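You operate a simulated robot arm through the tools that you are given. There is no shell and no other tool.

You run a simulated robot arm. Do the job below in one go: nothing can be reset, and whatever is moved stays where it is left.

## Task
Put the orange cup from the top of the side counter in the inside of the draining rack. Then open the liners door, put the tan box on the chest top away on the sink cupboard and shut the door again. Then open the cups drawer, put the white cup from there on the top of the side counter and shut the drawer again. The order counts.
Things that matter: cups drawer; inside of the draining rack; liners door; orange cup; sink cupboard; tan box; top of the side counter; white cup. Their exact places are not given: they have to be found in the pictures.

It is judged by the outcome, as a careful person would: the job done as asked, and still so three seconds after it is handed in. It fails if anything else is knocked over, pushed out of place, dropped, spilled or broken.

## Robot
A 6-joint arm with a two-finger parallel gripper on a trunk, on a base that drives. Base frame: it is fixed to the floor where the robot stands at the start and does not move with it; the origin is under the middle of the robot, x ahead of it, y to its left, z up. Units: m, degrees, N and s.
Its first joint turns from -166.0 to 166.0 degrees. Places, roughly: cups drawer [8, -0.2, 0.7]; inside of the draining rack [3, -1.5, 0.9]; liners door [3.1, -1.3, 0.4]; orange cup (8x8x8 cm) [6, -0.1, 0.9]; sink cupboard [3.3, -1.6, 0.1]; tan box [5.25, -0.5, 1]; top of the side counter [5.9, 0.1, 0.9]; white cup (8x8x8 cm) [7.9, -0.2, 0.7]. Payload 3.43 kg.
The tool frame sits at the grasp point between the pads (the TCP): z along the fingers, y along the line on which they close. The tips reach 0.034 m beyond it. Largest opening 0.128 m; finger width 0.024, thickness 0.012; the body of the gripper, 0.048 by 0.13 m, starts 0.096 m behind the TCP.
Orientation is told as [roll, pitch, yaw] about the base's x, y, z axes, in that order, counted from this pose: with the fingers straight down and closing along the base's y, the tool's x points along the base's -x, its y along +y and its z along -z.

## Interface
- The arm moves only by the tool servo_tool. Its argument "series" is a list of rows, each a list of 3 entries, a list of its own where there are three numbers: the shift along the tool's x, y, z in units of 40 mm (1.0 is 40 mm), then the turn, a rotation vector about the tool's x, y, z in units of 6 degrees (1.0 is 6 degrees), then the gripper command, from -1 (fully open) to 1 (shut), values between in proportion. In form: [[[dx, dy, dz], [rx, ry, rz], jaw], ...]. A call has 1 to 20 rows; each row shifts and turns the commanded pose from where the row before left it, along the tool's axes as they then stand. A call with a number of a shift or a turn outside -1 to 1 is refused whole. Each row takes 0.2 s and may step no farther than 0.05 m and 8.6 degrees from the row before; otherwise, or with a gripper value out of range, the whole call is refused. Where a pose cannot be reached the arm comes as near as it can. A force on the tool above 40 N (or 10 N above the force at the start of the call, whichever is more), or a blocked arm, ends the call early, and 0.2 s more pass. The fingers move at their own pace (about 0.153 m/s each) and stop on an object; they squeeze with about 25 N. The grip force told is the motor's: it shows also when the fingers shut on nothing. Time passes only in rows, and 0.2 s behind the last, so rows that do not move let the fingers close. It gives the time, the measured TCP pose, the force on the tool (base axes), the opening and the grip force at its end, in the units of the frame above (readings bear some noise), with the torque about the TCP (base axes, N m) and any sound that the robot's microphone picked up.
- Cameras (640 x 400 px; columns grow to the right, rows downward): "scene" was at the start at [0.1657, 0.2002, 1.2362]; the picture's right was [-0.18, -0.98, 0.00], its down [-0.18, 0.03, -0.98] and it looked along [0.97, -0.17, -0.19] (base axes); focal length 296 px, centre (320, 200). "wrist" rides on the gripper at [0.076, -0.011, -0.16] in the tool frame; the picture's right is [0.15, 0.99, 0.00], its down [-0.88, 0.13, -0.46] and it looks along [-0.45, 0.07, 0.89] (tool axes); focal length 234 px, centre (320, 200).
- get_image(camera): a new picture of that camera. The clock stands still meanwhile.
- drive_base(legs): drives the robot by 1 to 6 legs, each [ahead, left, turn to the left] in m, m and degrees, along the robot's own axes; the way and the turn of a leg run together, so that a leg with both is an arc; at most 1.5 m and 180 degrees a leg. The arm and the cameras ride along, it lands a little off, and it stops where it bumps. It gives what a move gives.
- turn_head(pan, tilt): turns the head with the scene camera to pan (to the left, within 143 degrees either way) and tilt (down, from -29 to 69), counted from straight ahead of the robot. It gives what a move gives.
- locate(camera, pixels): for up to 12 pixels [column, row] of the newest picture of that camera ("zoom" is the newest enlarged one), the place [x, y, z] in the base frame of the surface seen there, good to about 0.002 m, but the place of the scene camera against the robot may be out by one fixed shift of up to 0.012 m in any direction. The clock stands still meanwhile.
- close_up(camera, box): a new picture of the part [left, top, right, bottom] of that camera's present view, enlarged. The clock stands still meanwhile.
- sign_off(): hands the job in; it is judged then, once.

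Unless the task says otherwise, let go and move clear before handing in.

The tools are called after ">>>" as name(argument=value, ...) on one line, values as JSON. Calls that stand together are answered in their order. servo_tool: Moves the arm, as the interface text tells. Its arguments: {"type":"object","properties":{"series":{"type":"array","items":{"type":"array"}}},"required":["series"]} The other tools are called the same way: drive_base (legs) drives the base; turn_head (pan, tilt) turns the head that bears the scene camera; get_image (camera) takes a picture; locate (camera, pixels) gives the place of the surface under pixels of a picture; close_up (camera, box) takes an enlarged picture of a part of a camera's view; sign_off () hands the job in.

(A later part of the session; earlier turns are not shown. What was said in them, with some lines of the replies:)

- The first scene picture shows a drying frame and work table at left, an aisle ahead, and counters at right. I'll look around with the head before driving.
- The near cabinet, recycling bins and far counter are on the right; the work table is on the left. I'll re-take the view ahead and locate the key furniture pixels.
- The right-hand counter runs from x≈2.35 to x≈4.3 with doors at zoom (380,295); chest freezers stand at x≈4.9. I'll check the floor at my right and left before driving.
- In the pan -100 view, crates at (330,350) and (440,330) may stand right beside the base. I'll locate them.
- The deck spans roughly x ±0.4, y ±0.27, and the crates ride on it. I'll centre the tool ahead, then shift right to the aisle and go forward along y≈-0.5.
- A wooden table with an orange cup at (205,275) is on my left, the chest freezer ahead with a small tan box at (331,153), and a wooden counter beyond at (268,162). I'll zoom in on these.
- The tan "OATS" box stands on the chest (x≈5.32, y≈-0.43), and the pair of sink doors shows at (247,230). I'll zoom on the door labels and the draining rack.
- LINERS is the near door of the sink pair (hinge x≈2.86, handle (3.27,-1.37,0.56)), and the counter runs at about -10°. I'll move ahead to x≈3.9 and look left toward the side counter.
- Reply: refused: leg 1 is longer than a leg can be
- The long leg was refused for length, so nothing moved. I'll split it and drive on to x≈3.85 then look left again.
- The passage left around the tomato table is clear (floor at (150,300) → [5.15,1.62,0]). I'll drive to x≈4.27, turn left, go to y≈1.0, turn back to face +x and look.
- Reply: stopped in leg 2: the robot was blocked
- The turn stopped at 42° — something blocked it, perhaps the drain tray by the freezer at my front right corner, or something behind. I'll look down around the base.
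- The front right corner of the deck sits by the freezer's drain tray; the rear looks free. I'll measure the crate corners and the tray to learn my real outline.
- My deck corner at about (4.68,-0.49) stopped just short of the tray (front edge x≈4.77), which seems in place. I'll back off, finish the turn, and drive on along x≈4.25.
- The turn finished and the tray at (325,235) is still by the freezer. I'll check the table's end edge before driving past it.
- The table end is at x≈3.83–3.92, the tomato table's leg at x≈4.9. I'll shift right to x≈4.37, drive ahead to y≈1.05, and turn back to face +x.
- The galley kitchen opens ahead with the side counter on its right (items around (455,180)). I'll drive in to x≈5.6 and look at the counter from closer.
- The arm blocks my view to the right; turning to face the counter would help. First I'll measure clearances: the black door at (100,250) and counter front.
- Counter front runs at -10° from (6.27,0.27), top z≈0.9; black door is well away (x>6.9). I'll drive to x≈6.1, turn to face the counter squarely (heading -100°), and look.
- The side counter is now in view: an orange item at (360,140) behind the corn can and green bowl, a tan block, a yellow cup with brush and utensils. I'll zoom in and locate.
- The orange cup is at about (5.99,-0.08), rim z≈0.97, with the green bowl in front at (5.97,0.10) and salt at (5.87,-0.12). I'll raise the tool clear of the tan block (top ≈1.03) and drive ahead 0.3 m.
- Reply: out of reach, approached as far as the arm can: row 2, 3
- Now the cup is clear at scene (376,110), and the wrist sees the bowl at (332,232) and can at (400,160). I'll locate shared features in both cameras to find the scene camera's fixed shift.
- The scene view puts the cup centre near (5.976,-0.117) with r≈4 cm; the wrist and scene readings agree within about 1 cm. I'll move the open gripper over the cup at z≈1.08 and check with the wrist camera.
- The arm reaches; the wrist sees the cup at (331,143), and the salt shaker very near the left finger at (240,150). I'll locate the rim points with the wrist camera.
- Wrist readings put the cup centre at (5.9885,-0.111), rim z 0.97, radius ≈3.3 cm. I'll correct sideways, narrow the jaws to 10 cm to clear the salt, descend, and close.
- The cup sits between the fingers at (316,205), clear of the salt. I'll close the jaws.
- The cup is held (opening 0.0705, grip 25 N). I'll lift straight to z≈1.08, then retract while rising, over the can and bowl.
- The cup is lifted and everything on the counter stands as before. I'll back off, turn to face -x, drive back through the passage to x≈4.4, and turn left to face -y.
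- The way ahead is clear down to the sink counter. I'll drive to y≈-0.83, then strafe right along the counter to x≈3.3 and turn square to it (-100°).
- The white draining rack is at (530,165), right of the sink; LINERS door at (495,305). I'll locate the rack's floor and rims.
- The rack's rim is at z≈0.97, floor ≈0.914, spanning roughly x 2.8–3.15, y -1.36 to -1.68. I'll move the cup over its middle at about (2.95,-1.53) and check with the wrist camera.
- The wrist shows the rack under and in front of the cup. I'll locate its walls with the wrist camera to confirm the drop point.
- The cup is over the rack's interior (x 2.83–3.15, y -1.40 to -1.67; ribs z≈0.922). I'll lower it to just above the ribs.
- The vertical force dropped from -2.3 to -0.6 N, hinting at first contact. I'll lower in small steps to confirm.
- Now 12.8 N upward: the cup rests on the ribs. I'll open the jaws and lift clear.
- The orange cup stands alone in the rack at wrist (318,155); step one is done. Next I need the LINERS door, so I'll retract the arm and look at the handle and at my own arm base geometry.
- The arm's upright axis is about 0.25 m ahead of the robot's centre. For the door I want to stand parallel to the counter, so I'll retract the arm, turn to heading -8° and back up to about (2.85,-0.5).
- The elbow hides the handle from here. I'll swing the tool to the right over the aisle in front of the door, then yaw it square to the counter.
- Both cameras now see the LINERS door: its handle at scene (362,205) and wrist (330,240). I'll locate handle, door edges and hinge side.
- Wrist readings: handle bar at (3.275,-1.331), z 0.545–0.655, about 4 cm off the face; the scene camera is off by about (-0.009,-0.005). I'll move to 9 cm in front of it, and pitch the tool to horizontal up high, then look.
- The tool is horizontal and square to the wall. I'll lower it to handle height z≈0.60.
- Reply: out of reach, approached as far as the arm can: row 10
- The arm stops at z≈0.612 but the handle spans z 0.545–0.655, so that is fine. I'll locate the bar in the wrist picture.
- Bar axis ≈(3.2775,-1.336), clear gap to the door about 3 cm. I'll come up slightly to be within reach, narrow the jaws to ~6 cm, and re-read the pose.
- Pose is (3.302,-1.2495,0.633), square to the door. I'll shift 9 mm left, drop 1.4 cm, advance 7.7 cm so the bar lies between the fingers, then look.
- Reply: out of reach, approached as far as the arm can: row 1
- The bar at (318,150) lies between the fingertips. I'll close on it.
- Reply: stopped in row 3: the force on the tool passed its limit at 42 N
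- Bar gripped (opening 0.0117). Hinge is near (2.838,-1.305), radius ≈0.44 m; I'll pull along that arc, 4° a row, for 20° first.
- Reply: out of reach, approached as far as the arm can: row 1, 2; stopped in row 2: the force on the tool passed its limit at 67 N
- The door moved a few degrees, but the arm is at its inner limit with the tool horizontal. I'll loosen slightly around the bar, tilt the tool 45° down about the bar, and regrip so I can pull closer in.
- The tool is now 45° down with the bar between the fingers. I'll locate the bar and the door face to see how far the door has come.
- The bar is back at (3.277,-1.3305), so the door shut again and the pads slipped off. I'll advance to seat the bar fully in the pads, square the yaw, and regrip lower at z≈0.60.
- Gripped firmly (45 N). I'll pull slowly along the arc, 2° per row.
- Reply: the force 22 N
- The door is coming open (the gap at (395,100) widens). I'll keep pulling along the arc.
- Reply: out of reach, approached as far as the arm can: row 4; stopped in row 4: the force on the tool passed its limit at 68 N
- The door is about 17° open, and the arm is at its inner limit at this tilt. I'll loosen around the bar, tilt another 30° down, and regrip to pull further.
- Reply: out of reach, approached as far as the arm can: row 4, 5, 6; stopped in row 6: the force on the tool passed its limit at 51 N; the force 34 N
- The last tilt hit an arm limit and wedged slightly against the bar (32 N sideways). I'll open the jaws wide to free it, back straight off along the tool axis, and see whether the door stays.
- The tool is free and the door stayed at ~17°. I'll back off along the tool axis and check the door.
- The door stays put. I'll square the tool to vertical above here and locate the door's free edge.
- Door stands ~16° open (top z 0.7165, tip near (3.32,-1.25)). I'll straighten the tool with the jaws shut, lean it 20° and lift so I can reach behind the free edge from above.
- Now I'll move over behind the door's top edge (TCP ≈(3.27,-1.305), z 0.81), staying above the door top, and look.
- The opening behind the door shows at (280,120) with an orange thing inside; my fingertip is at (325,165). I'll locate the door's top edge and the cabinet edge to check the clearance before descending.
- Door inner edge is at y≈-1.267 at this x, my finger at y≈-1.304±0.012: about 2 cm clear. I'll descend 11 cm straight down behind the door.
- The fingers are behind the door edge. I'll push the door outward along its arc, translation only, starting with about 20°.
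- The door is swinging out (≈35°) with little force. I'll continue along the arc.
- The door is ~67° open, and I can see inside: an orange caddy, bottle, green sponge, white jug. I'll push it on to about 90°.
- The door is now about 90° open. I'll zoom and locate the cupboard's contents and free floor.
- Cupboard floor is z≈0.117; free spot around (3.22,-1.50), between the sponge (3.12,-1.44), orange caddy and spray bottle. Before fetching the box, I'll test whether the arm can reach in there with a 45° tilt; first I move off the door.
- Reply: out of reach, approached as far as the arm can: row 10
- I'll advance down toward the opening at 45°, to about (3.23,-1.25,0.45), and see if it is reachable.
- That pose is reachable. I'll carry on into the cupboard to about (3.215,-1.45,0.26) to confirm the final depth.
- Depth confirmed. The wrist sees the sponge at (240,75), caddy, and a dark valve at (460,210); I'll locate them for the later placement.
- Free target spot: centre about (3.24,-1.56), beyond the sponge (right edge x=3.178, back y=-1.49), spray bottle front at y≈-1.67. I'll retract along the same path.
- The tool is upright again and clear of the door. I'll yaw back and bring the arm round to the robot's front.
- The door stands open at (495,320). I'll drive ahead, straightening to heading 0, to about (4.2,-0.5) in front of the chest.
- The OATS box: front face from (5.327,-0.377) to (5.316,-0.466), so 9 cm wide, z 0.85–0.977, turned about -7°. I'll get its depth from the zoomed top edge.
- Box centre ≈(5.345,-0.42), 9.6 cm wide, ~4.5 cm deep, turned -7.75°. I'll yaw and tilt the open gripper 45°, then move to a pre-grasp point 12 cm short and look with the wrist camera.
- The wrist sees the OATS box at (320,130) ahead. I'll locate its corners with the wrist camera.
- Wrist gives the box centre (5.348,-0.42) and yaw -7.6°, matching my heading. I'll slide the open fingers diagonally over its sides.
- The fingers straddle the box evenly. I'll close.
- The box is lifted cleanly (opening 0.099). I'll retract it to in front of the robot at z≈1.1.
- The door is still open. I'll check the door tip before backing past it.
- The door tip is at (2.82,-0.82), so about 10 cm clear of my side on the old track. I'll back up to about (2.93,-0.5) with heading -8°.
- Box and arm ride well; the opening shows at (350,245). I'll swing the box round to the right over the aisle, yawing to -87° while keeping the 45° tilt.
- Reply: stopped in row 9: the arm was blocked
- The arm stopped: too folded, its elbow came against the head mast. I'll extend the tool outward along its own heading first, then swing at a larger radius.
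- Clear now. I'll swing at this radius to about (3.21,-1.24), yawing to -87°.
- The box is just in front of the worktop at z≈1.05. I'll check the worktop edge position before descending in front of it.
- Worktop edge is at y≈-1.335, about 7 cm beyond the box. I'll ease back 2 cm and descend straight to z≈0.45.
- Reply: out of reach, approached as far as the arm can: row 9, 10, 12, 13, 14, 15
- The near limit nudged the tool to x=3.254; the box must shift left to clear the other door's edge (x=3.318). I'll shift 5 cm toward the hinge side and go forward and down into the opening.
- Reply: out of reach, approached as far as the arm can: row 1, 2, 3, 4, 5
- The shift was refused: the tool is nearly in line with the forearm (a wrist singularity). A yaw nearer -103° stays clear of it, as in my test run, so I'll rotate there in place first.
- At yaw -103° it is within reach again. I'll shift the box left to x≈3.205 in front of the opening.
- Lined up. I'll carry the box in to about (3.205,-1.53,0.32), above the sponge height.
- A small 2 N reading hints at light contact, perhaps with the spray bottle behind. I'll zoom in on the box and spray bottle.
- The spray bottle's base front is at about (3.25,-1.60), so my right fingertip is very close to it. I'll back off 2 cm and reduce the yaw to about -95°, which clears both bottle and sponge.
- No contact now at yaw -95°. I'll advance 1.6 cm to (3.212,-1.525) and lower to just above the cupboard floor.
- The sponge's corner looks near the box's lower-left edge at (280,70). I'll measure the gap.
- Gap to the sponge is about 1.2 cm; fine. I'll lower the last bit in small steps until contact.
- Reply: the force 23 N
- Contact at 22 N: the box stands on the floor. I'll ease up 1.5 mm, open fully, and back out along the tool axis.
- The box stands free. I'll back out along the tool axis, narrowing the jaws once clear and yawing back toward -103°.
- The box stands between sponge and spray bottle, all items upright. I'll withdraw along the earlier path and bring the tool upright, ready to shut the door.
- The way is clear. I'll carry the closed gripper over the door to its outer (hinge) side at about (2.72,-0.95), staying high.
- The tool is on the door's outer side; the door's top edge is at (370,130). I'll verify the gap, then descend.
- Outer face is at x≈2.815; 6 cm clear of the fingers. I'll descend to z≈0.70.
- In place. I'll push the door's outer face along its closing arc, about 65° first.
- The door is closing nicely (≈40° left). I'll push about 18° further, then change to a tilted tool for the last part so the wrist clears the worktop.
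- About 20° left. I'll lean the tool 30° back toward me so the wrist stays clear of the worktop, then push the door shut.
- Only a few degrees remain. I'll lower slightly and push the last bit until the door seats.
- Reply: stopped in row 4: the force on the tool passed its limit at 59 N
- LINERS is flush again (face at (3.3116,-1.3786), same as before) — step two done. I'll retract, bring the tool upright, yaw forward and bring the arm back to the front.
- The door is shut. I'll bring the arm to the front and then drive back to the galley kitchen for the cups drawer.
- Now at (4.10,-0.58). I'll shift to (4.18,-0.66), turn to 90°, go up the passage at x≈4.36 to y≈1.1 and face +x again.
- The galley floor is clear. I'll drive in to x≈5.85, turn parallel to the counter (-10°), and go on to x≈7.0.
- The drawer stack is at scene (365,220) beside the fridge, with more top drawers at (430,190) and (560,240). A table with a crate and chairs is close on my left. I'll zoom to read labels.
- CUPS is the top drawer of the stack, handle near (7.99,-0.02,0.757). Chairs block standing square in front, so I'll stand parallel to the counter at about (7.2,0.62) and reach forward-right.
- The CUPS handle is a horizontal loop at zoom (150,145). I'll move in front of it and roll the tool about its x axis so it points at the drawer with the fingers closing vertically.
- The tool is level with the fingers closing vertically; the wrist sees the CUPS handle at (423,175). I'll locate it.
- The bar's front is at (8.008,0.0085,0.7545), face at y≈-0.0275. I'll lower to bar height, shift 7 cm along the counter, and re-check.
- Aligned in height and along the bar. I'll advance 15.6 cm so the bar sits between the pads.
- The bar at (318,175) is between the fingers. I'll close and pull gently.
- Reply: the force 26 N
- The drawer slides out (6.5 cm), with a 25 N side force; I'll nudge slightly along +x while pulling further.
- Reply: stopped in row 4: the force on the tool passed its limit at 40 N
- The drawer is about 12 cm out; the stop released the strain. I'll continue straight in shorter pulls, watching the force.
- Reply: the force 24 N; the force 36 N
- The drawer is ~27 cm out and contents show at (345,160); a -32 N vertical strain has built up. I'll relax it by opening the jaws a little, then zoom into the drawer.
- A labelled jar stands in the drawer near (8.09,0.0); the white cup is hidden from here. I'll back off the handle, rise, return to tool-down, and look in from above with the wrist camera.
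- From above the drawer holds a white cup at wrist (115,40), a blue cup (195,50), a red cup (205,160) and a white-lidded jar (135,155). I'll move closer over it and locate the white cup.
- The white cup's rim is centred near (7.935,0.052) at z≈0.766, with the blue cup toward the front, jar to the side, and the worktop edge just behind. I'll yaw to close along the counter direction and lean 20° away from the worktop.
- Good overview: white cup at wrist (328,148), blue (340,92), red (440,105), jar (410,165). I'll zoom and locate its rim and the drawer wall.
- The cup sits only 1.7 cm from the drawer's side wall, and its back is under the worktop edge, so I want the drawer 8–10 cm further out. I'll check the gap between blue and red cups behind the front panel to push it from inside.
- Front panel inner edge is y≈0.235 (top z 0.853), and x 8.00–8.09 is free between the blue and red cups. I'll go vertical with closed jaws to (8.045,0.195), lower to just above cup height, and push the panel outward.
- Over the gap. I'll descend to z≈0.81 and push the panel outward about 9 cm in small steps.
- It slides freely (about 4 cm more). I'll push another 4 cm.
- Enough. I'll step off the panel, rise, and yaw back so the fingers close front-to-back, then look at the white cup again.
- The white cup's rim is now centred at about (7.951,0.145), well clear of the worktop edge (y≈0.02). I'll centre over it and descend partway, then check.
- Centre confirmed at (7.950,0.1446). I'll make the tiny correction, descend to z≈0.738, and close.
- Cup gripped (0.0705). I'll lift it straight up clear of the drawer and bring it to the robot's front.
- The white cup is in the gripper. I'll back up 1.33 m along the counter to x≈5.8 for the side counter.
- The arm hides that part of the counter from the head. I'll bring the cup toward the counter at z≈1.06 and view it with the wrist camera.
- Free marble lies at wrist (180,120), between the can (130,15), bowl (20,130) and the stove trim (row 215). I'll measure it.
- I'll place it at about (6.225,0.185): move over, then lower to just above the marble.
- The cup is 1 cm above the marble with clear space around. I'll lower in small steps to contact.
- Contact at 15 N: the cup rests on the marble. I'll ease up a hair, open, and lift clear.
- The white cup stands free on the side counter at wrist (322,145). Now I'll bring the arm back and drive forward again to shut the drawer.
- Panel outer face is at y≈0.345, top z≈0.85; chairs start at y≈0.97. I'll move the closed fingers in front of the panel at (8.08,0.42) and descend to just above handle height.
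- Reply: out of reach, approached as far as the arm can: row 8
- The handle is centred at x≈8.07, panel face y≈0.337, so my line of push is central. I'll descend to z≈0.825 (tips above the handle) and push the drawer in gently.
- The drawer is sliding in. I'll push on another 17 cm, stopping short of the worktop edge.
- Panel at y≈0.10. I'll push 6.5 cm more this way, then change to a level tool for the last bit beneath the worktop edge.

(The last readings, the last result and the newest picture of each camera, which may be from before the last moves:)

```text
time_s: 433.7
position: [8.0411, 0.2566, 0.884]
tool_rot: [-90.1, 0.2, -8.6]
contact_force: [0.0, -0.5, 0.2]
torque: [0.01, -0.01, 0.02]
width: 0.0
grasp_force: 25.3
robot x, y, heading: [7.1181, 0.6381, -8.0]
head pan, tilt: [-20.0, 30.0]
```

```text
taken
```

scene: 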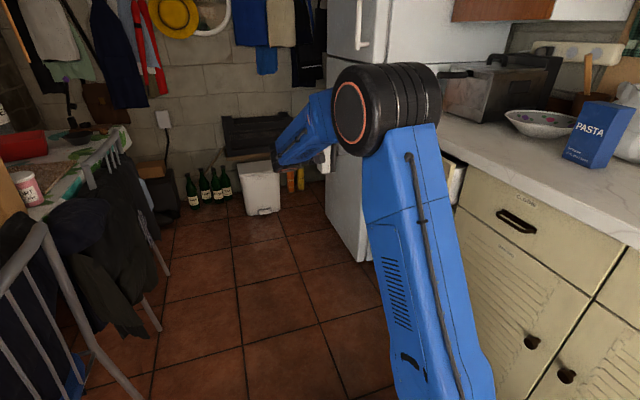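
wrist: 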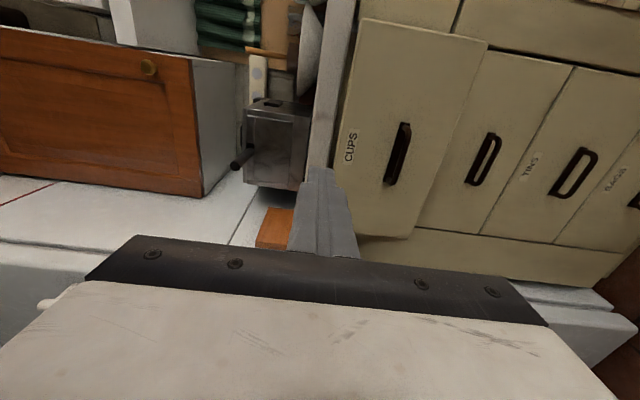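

The tool is level; CUPS panel at (400,130). I'll lower to z≈0.80 (above the handle) and push the drawer home.

>>> servo_tool(series=[[[0, 0.7, 0], [0, 0, 0], 1], [[0, 0.7, 0], [0, 0, 0], 1], [[0, 0.65, 0], [0, 0, 0], 1], [[0, 0, 0.8], [0, 0, 0], 1], [[0, 0, 0.8], [0, 0, 0], 1], [[0, 0, 0.8], [0, 0, 0], 1], [[0, 0, 0.8], [0, 0, 0], 1], [[0, 0, 0.8], [0, 0, 0], 1], [[0, 0, 0.5], [0, 0, 0], 1]])

>>> get_image(camera="wrist")

```text
time_s: 435.7
position: [8.015, 0.0798, 0.8015]
tool_rot: [-90.1, 0.1, -8.6]
contact_force: [0.4, -0.2, 1.2]
torque: [0.0, 0.02, -0.02]
width: 0.0
grasp_force: 25.2
robot x, y, heading: [7.1182, 0.6344, -8.4]
head pan, tilt: [-20.0, 30.0]
```

```text
taken
```

wrist: 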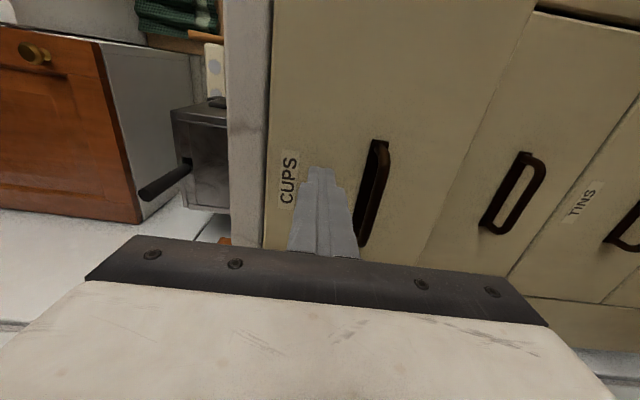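

>>> servo_tool(series=[[[0, 0, 0.4], [0, 0, 0], 1], [[0, 0, 0.4], [0, 0, 0], 1], [[0, 0, 0.4], [0, 0, 0], 1], [[0, 0, 0.3], [0, 0, 0], 1], [[0, 0, 0.2], [0, 0, 0], 1], [[0, 0, 0.2], [0, 0, 0], 1], [[0, 0, 0.1], [0, 0, 0], 1]])

>>> get_image(camera="wrist")

```text
time_s: 437.2
position: [8.0042, 0.0077, 0.8015]
tool_rot: [-90.2, 0.2, -8.5]
contact_force: [-1.8, 7.2, 2.7]
torque: [-0.07, 0.05, -0.16]
width: 0.0002
grasp_force: 25.2
robot x, y, heading: [7.1187, 0.6376, -8.0]
head pan, tilt: [-20.0, 30.0]
stopped in row 7: the force on the tool passed its limit at 50 N (the readings are from after the stop); the commanded pose is now the measured one
```

```text
taken
```

wrist: 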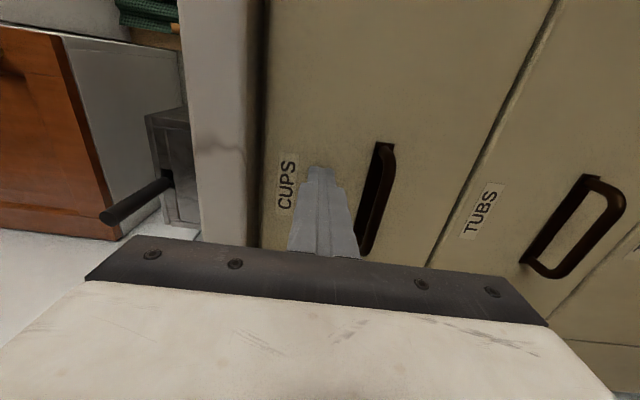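

The push met 50 N at tip y≈-0.026: the drawer seems home. I'll verify it is flush with TUBS, then withdraw.

>>> locate(camera="wrist", pixels=[[400, 100], [540, 120], [420, 180], [450, 200], [350, 80], [520, 60], [490, 80]])

>>> servo_tool(series=[[[0, 0, -0.6], [0, 0, 0], 1], [[0, 0, -0.9], [0, 0, 0], 1], [[0, 0, -0.9], [0, 0, 0], 1], [[0, 0, -0.9], [0, 0, 0], 1], [[0, 0, -0.9], [0, 0, 0], 1], [[0, 0, -0.9], [0, 0, 0], 1], [[0, -0.9, -0.5], [0, 0, 0], 1], [[0, -0.9, 0], [0, 0, 0], 1], [[0, -0.9, 0], [0, 0, 0], 1], [[0, -0.9, 0], [0, 0, 0], 1], [[0, -0.9, 0], [0, 0, 0], 1], [[0, -0.9, 0], [0, 0, 0], 1], [[0, 0, 0], [0, 0, 0], 1]])

>>> get_image(camera="wrist")

>>> get_image(camera="scene")

```text
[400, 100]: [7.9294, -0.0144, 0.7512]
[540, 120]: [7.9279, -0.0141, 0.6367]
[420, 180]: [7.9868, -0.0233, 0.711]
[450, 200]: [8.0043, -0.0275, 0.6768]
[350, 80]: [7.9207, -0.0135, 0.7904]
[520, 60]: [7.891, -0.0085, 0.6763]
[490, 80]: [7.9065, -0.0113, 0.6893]
```

```text
time_s: 440.0
position: [8.0378, 0.2279, 1.0179]
tool_rot: [-89.9, 0.3, -8.6]
contact_force: [-0.3, -0.2, 0.6]
torque: [-0.04, 0.02, 0.03]
width: 0.0
grasp_force: 25.0
robot x, y, heading: [7.1193, 0.6361, -8.0]
head pan, tilt: [-20.0, 30.0]
```

```text
taken
```

wrist: 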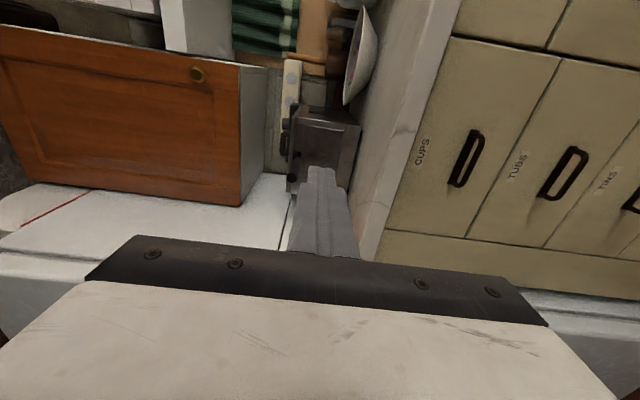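

```text
taken
```

scene: 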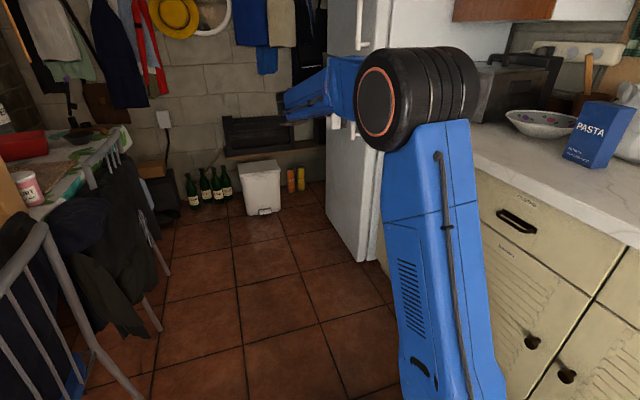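

Drawer is flush (CUPS face (7.93,-0.014) matches TUBS (7.928,-0.014)). I'll bring the tool down-pointing and in front of me, then check the white cup from here.

>>> servo_tool(series=[[[0, 0, 0], [-1, 0, 0], 0], [[0, 0, 0], [-1, 0, 0], 0], [[0, 0, 0], [-1, 0, 0], 0], [[0, 0, 0], [-1, 0, 0], 0], [[0, 0, 0], [-1, 0, 0], 0], [[0, 0, 0], [-1, 0, 0], 0], [[0, 0, 0], [-1, 0, 0], 0], [[0, 0, 0], [-1, 0, 0], 0], [[0, 0, 0], [-1, 0, 0], 0], [[0, 0, 0], [-1, 0, 0], 0], [[0, 0, 0], [-1, 0, 0], 0], [[0, 0, 0], [-1, 0, 0], 0], [[0, 0, 0], [-1, 0, 0], 0], [[0, 0, 0], [-1, 0, 0], 0], [[0, 0, 0], [-1, 0, 0], 0]])

>>> servo_tool(series=[[[0.8, 0.8, 0], [0, 0, 0], 0], [[0.8, 0.8, 0], [0, 0, 0], 0], [[0.8, 0.8, 0], [0, 0, 0], 0], [[0.8, 0.8, 0], [0, 0, 0], 0], [[0.8, 0.8, 0], [0, 0, 0], 0], [[0.8, 0.8, 0], [0, 0, 0], 0], [[0, 0, 0], [0, 0, 0], 0]])

>>> turn_head(pan=-120, tilt=20)

>>> get_image(camera="scene")

>>> turn_head(pan=-35, tilt=30)

>>> get_image(camera="scene")

```text
time_s: 443.2
position: [8.0378, 0.2289, 1.0163]
tool_rot: [0.2, 0.3, -8.6]
contact_force: [0.8, -0.1, 0.6]
torque: [-0.01, -0.03, 0.01]
width: 0.064
grasp_force: 0.0
robot x, y, heading: [7.1178, 0.6365, -8.1]
head pan, tilt: [-20.0, 30.0]
```

```text
time_s: 444.8
position: [7.8787, 0.4468, 1.0177]
tool_rot: [0.0, 0.2, -8.5]
contact_force: [0.4, -0.5, 0.1]
torque: [0.03, -0.02, 0.01]
width: 0.0639
grasp_force: 0.0
robot x, y, heading: [7.1195, 0.6347, -8.2]
head pan, tilt: [-20.0, 30.0]
```

```text
time_s: 446.6
position: [7.8787, 0.4471, 1.0167]
tool_rot: [0.0, 0.2, -8.6]
contact_force: [-0.2, -0.4, -0.1]
torque: [0.01, -0.02, 0.02]
width: 0.0639
grasp_force: 0.0
robot x, y, heading: [7.1196, 0.6373, -8.0]
head pan, tilt: [-120.0, 20.0]
```

```text
taken
```

scene: 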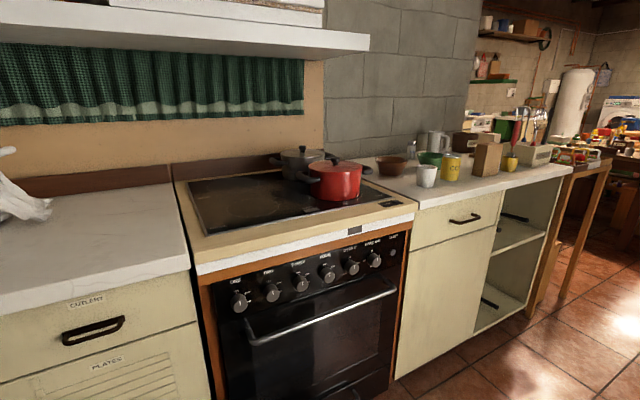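

```text
time_s: 448.1
position: [7.8781, 0.447, 1.0172]
tool_rot: [-0.1, 0.2, -8.6]
contact_force: [-0.3, 0.6, 0.5]
torque: [-0.01, 0.03, 0.01]
width: 0.0641
grasp_force: 0.0
robot x, y, heading: [7.1219, 0.6337, -8.3]
head pan, tilt: [-35.0, 30.0]
```

```text
taken
```

scene: 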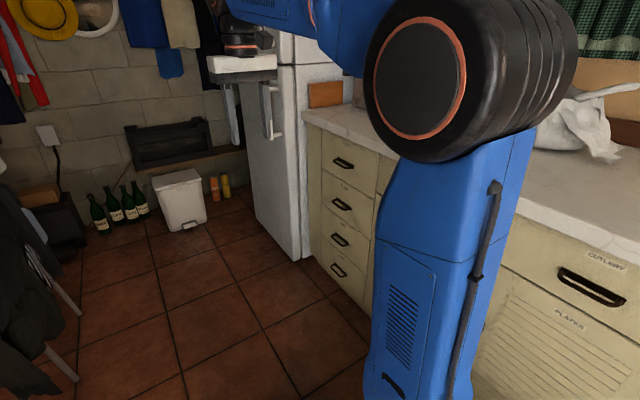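

The white cup stands upright on the side counter at (426,175) in the first view, and the second shows the CUPS drawer at (343,165) shut in line with the others. The orange cup was last seen upright in the rack, and LINERS was flush over the box when I left it. The arm is clear, so I'll hand in.

One thing did not go cleanly: early on, a base turn near the freezer was blocked, probably against the drain tray. The tray looked in place afterwards.

>>> sign_off()

```text
The job is handed in.
```

I finished all three parts in the order you gave and handed the job in. I don't have the judge's result.

- **Orange cup:** it stands upright inside the draining rack.
- **Tan box:** it stands on the floor of the sink cupboard, between the green sponge and the spray bottle. The liners door is shut, and its face measured the same as before I opened it.
- **White cup:** it stands on the side counter, between the corn can, the brown bowl and the stove. The cups drawer is shut, flush with the drawer below it.

There were two light contacts:

- **Freezer drain tray:** early on, a turn of the base was blocked beside the freezer, probably against the drain tray. The tray looked in place afterwards, but I had no exact earlier position to compare it with.
- **Spray bottle:** while placing the box I read about 2 N, possibly a light touch on the bottle. I backed off, and it was still upright when I pulled out.

I did not drive back to look at the rack and sink cupboard again before handing in. What I say about them comes from my last views when I left that area.
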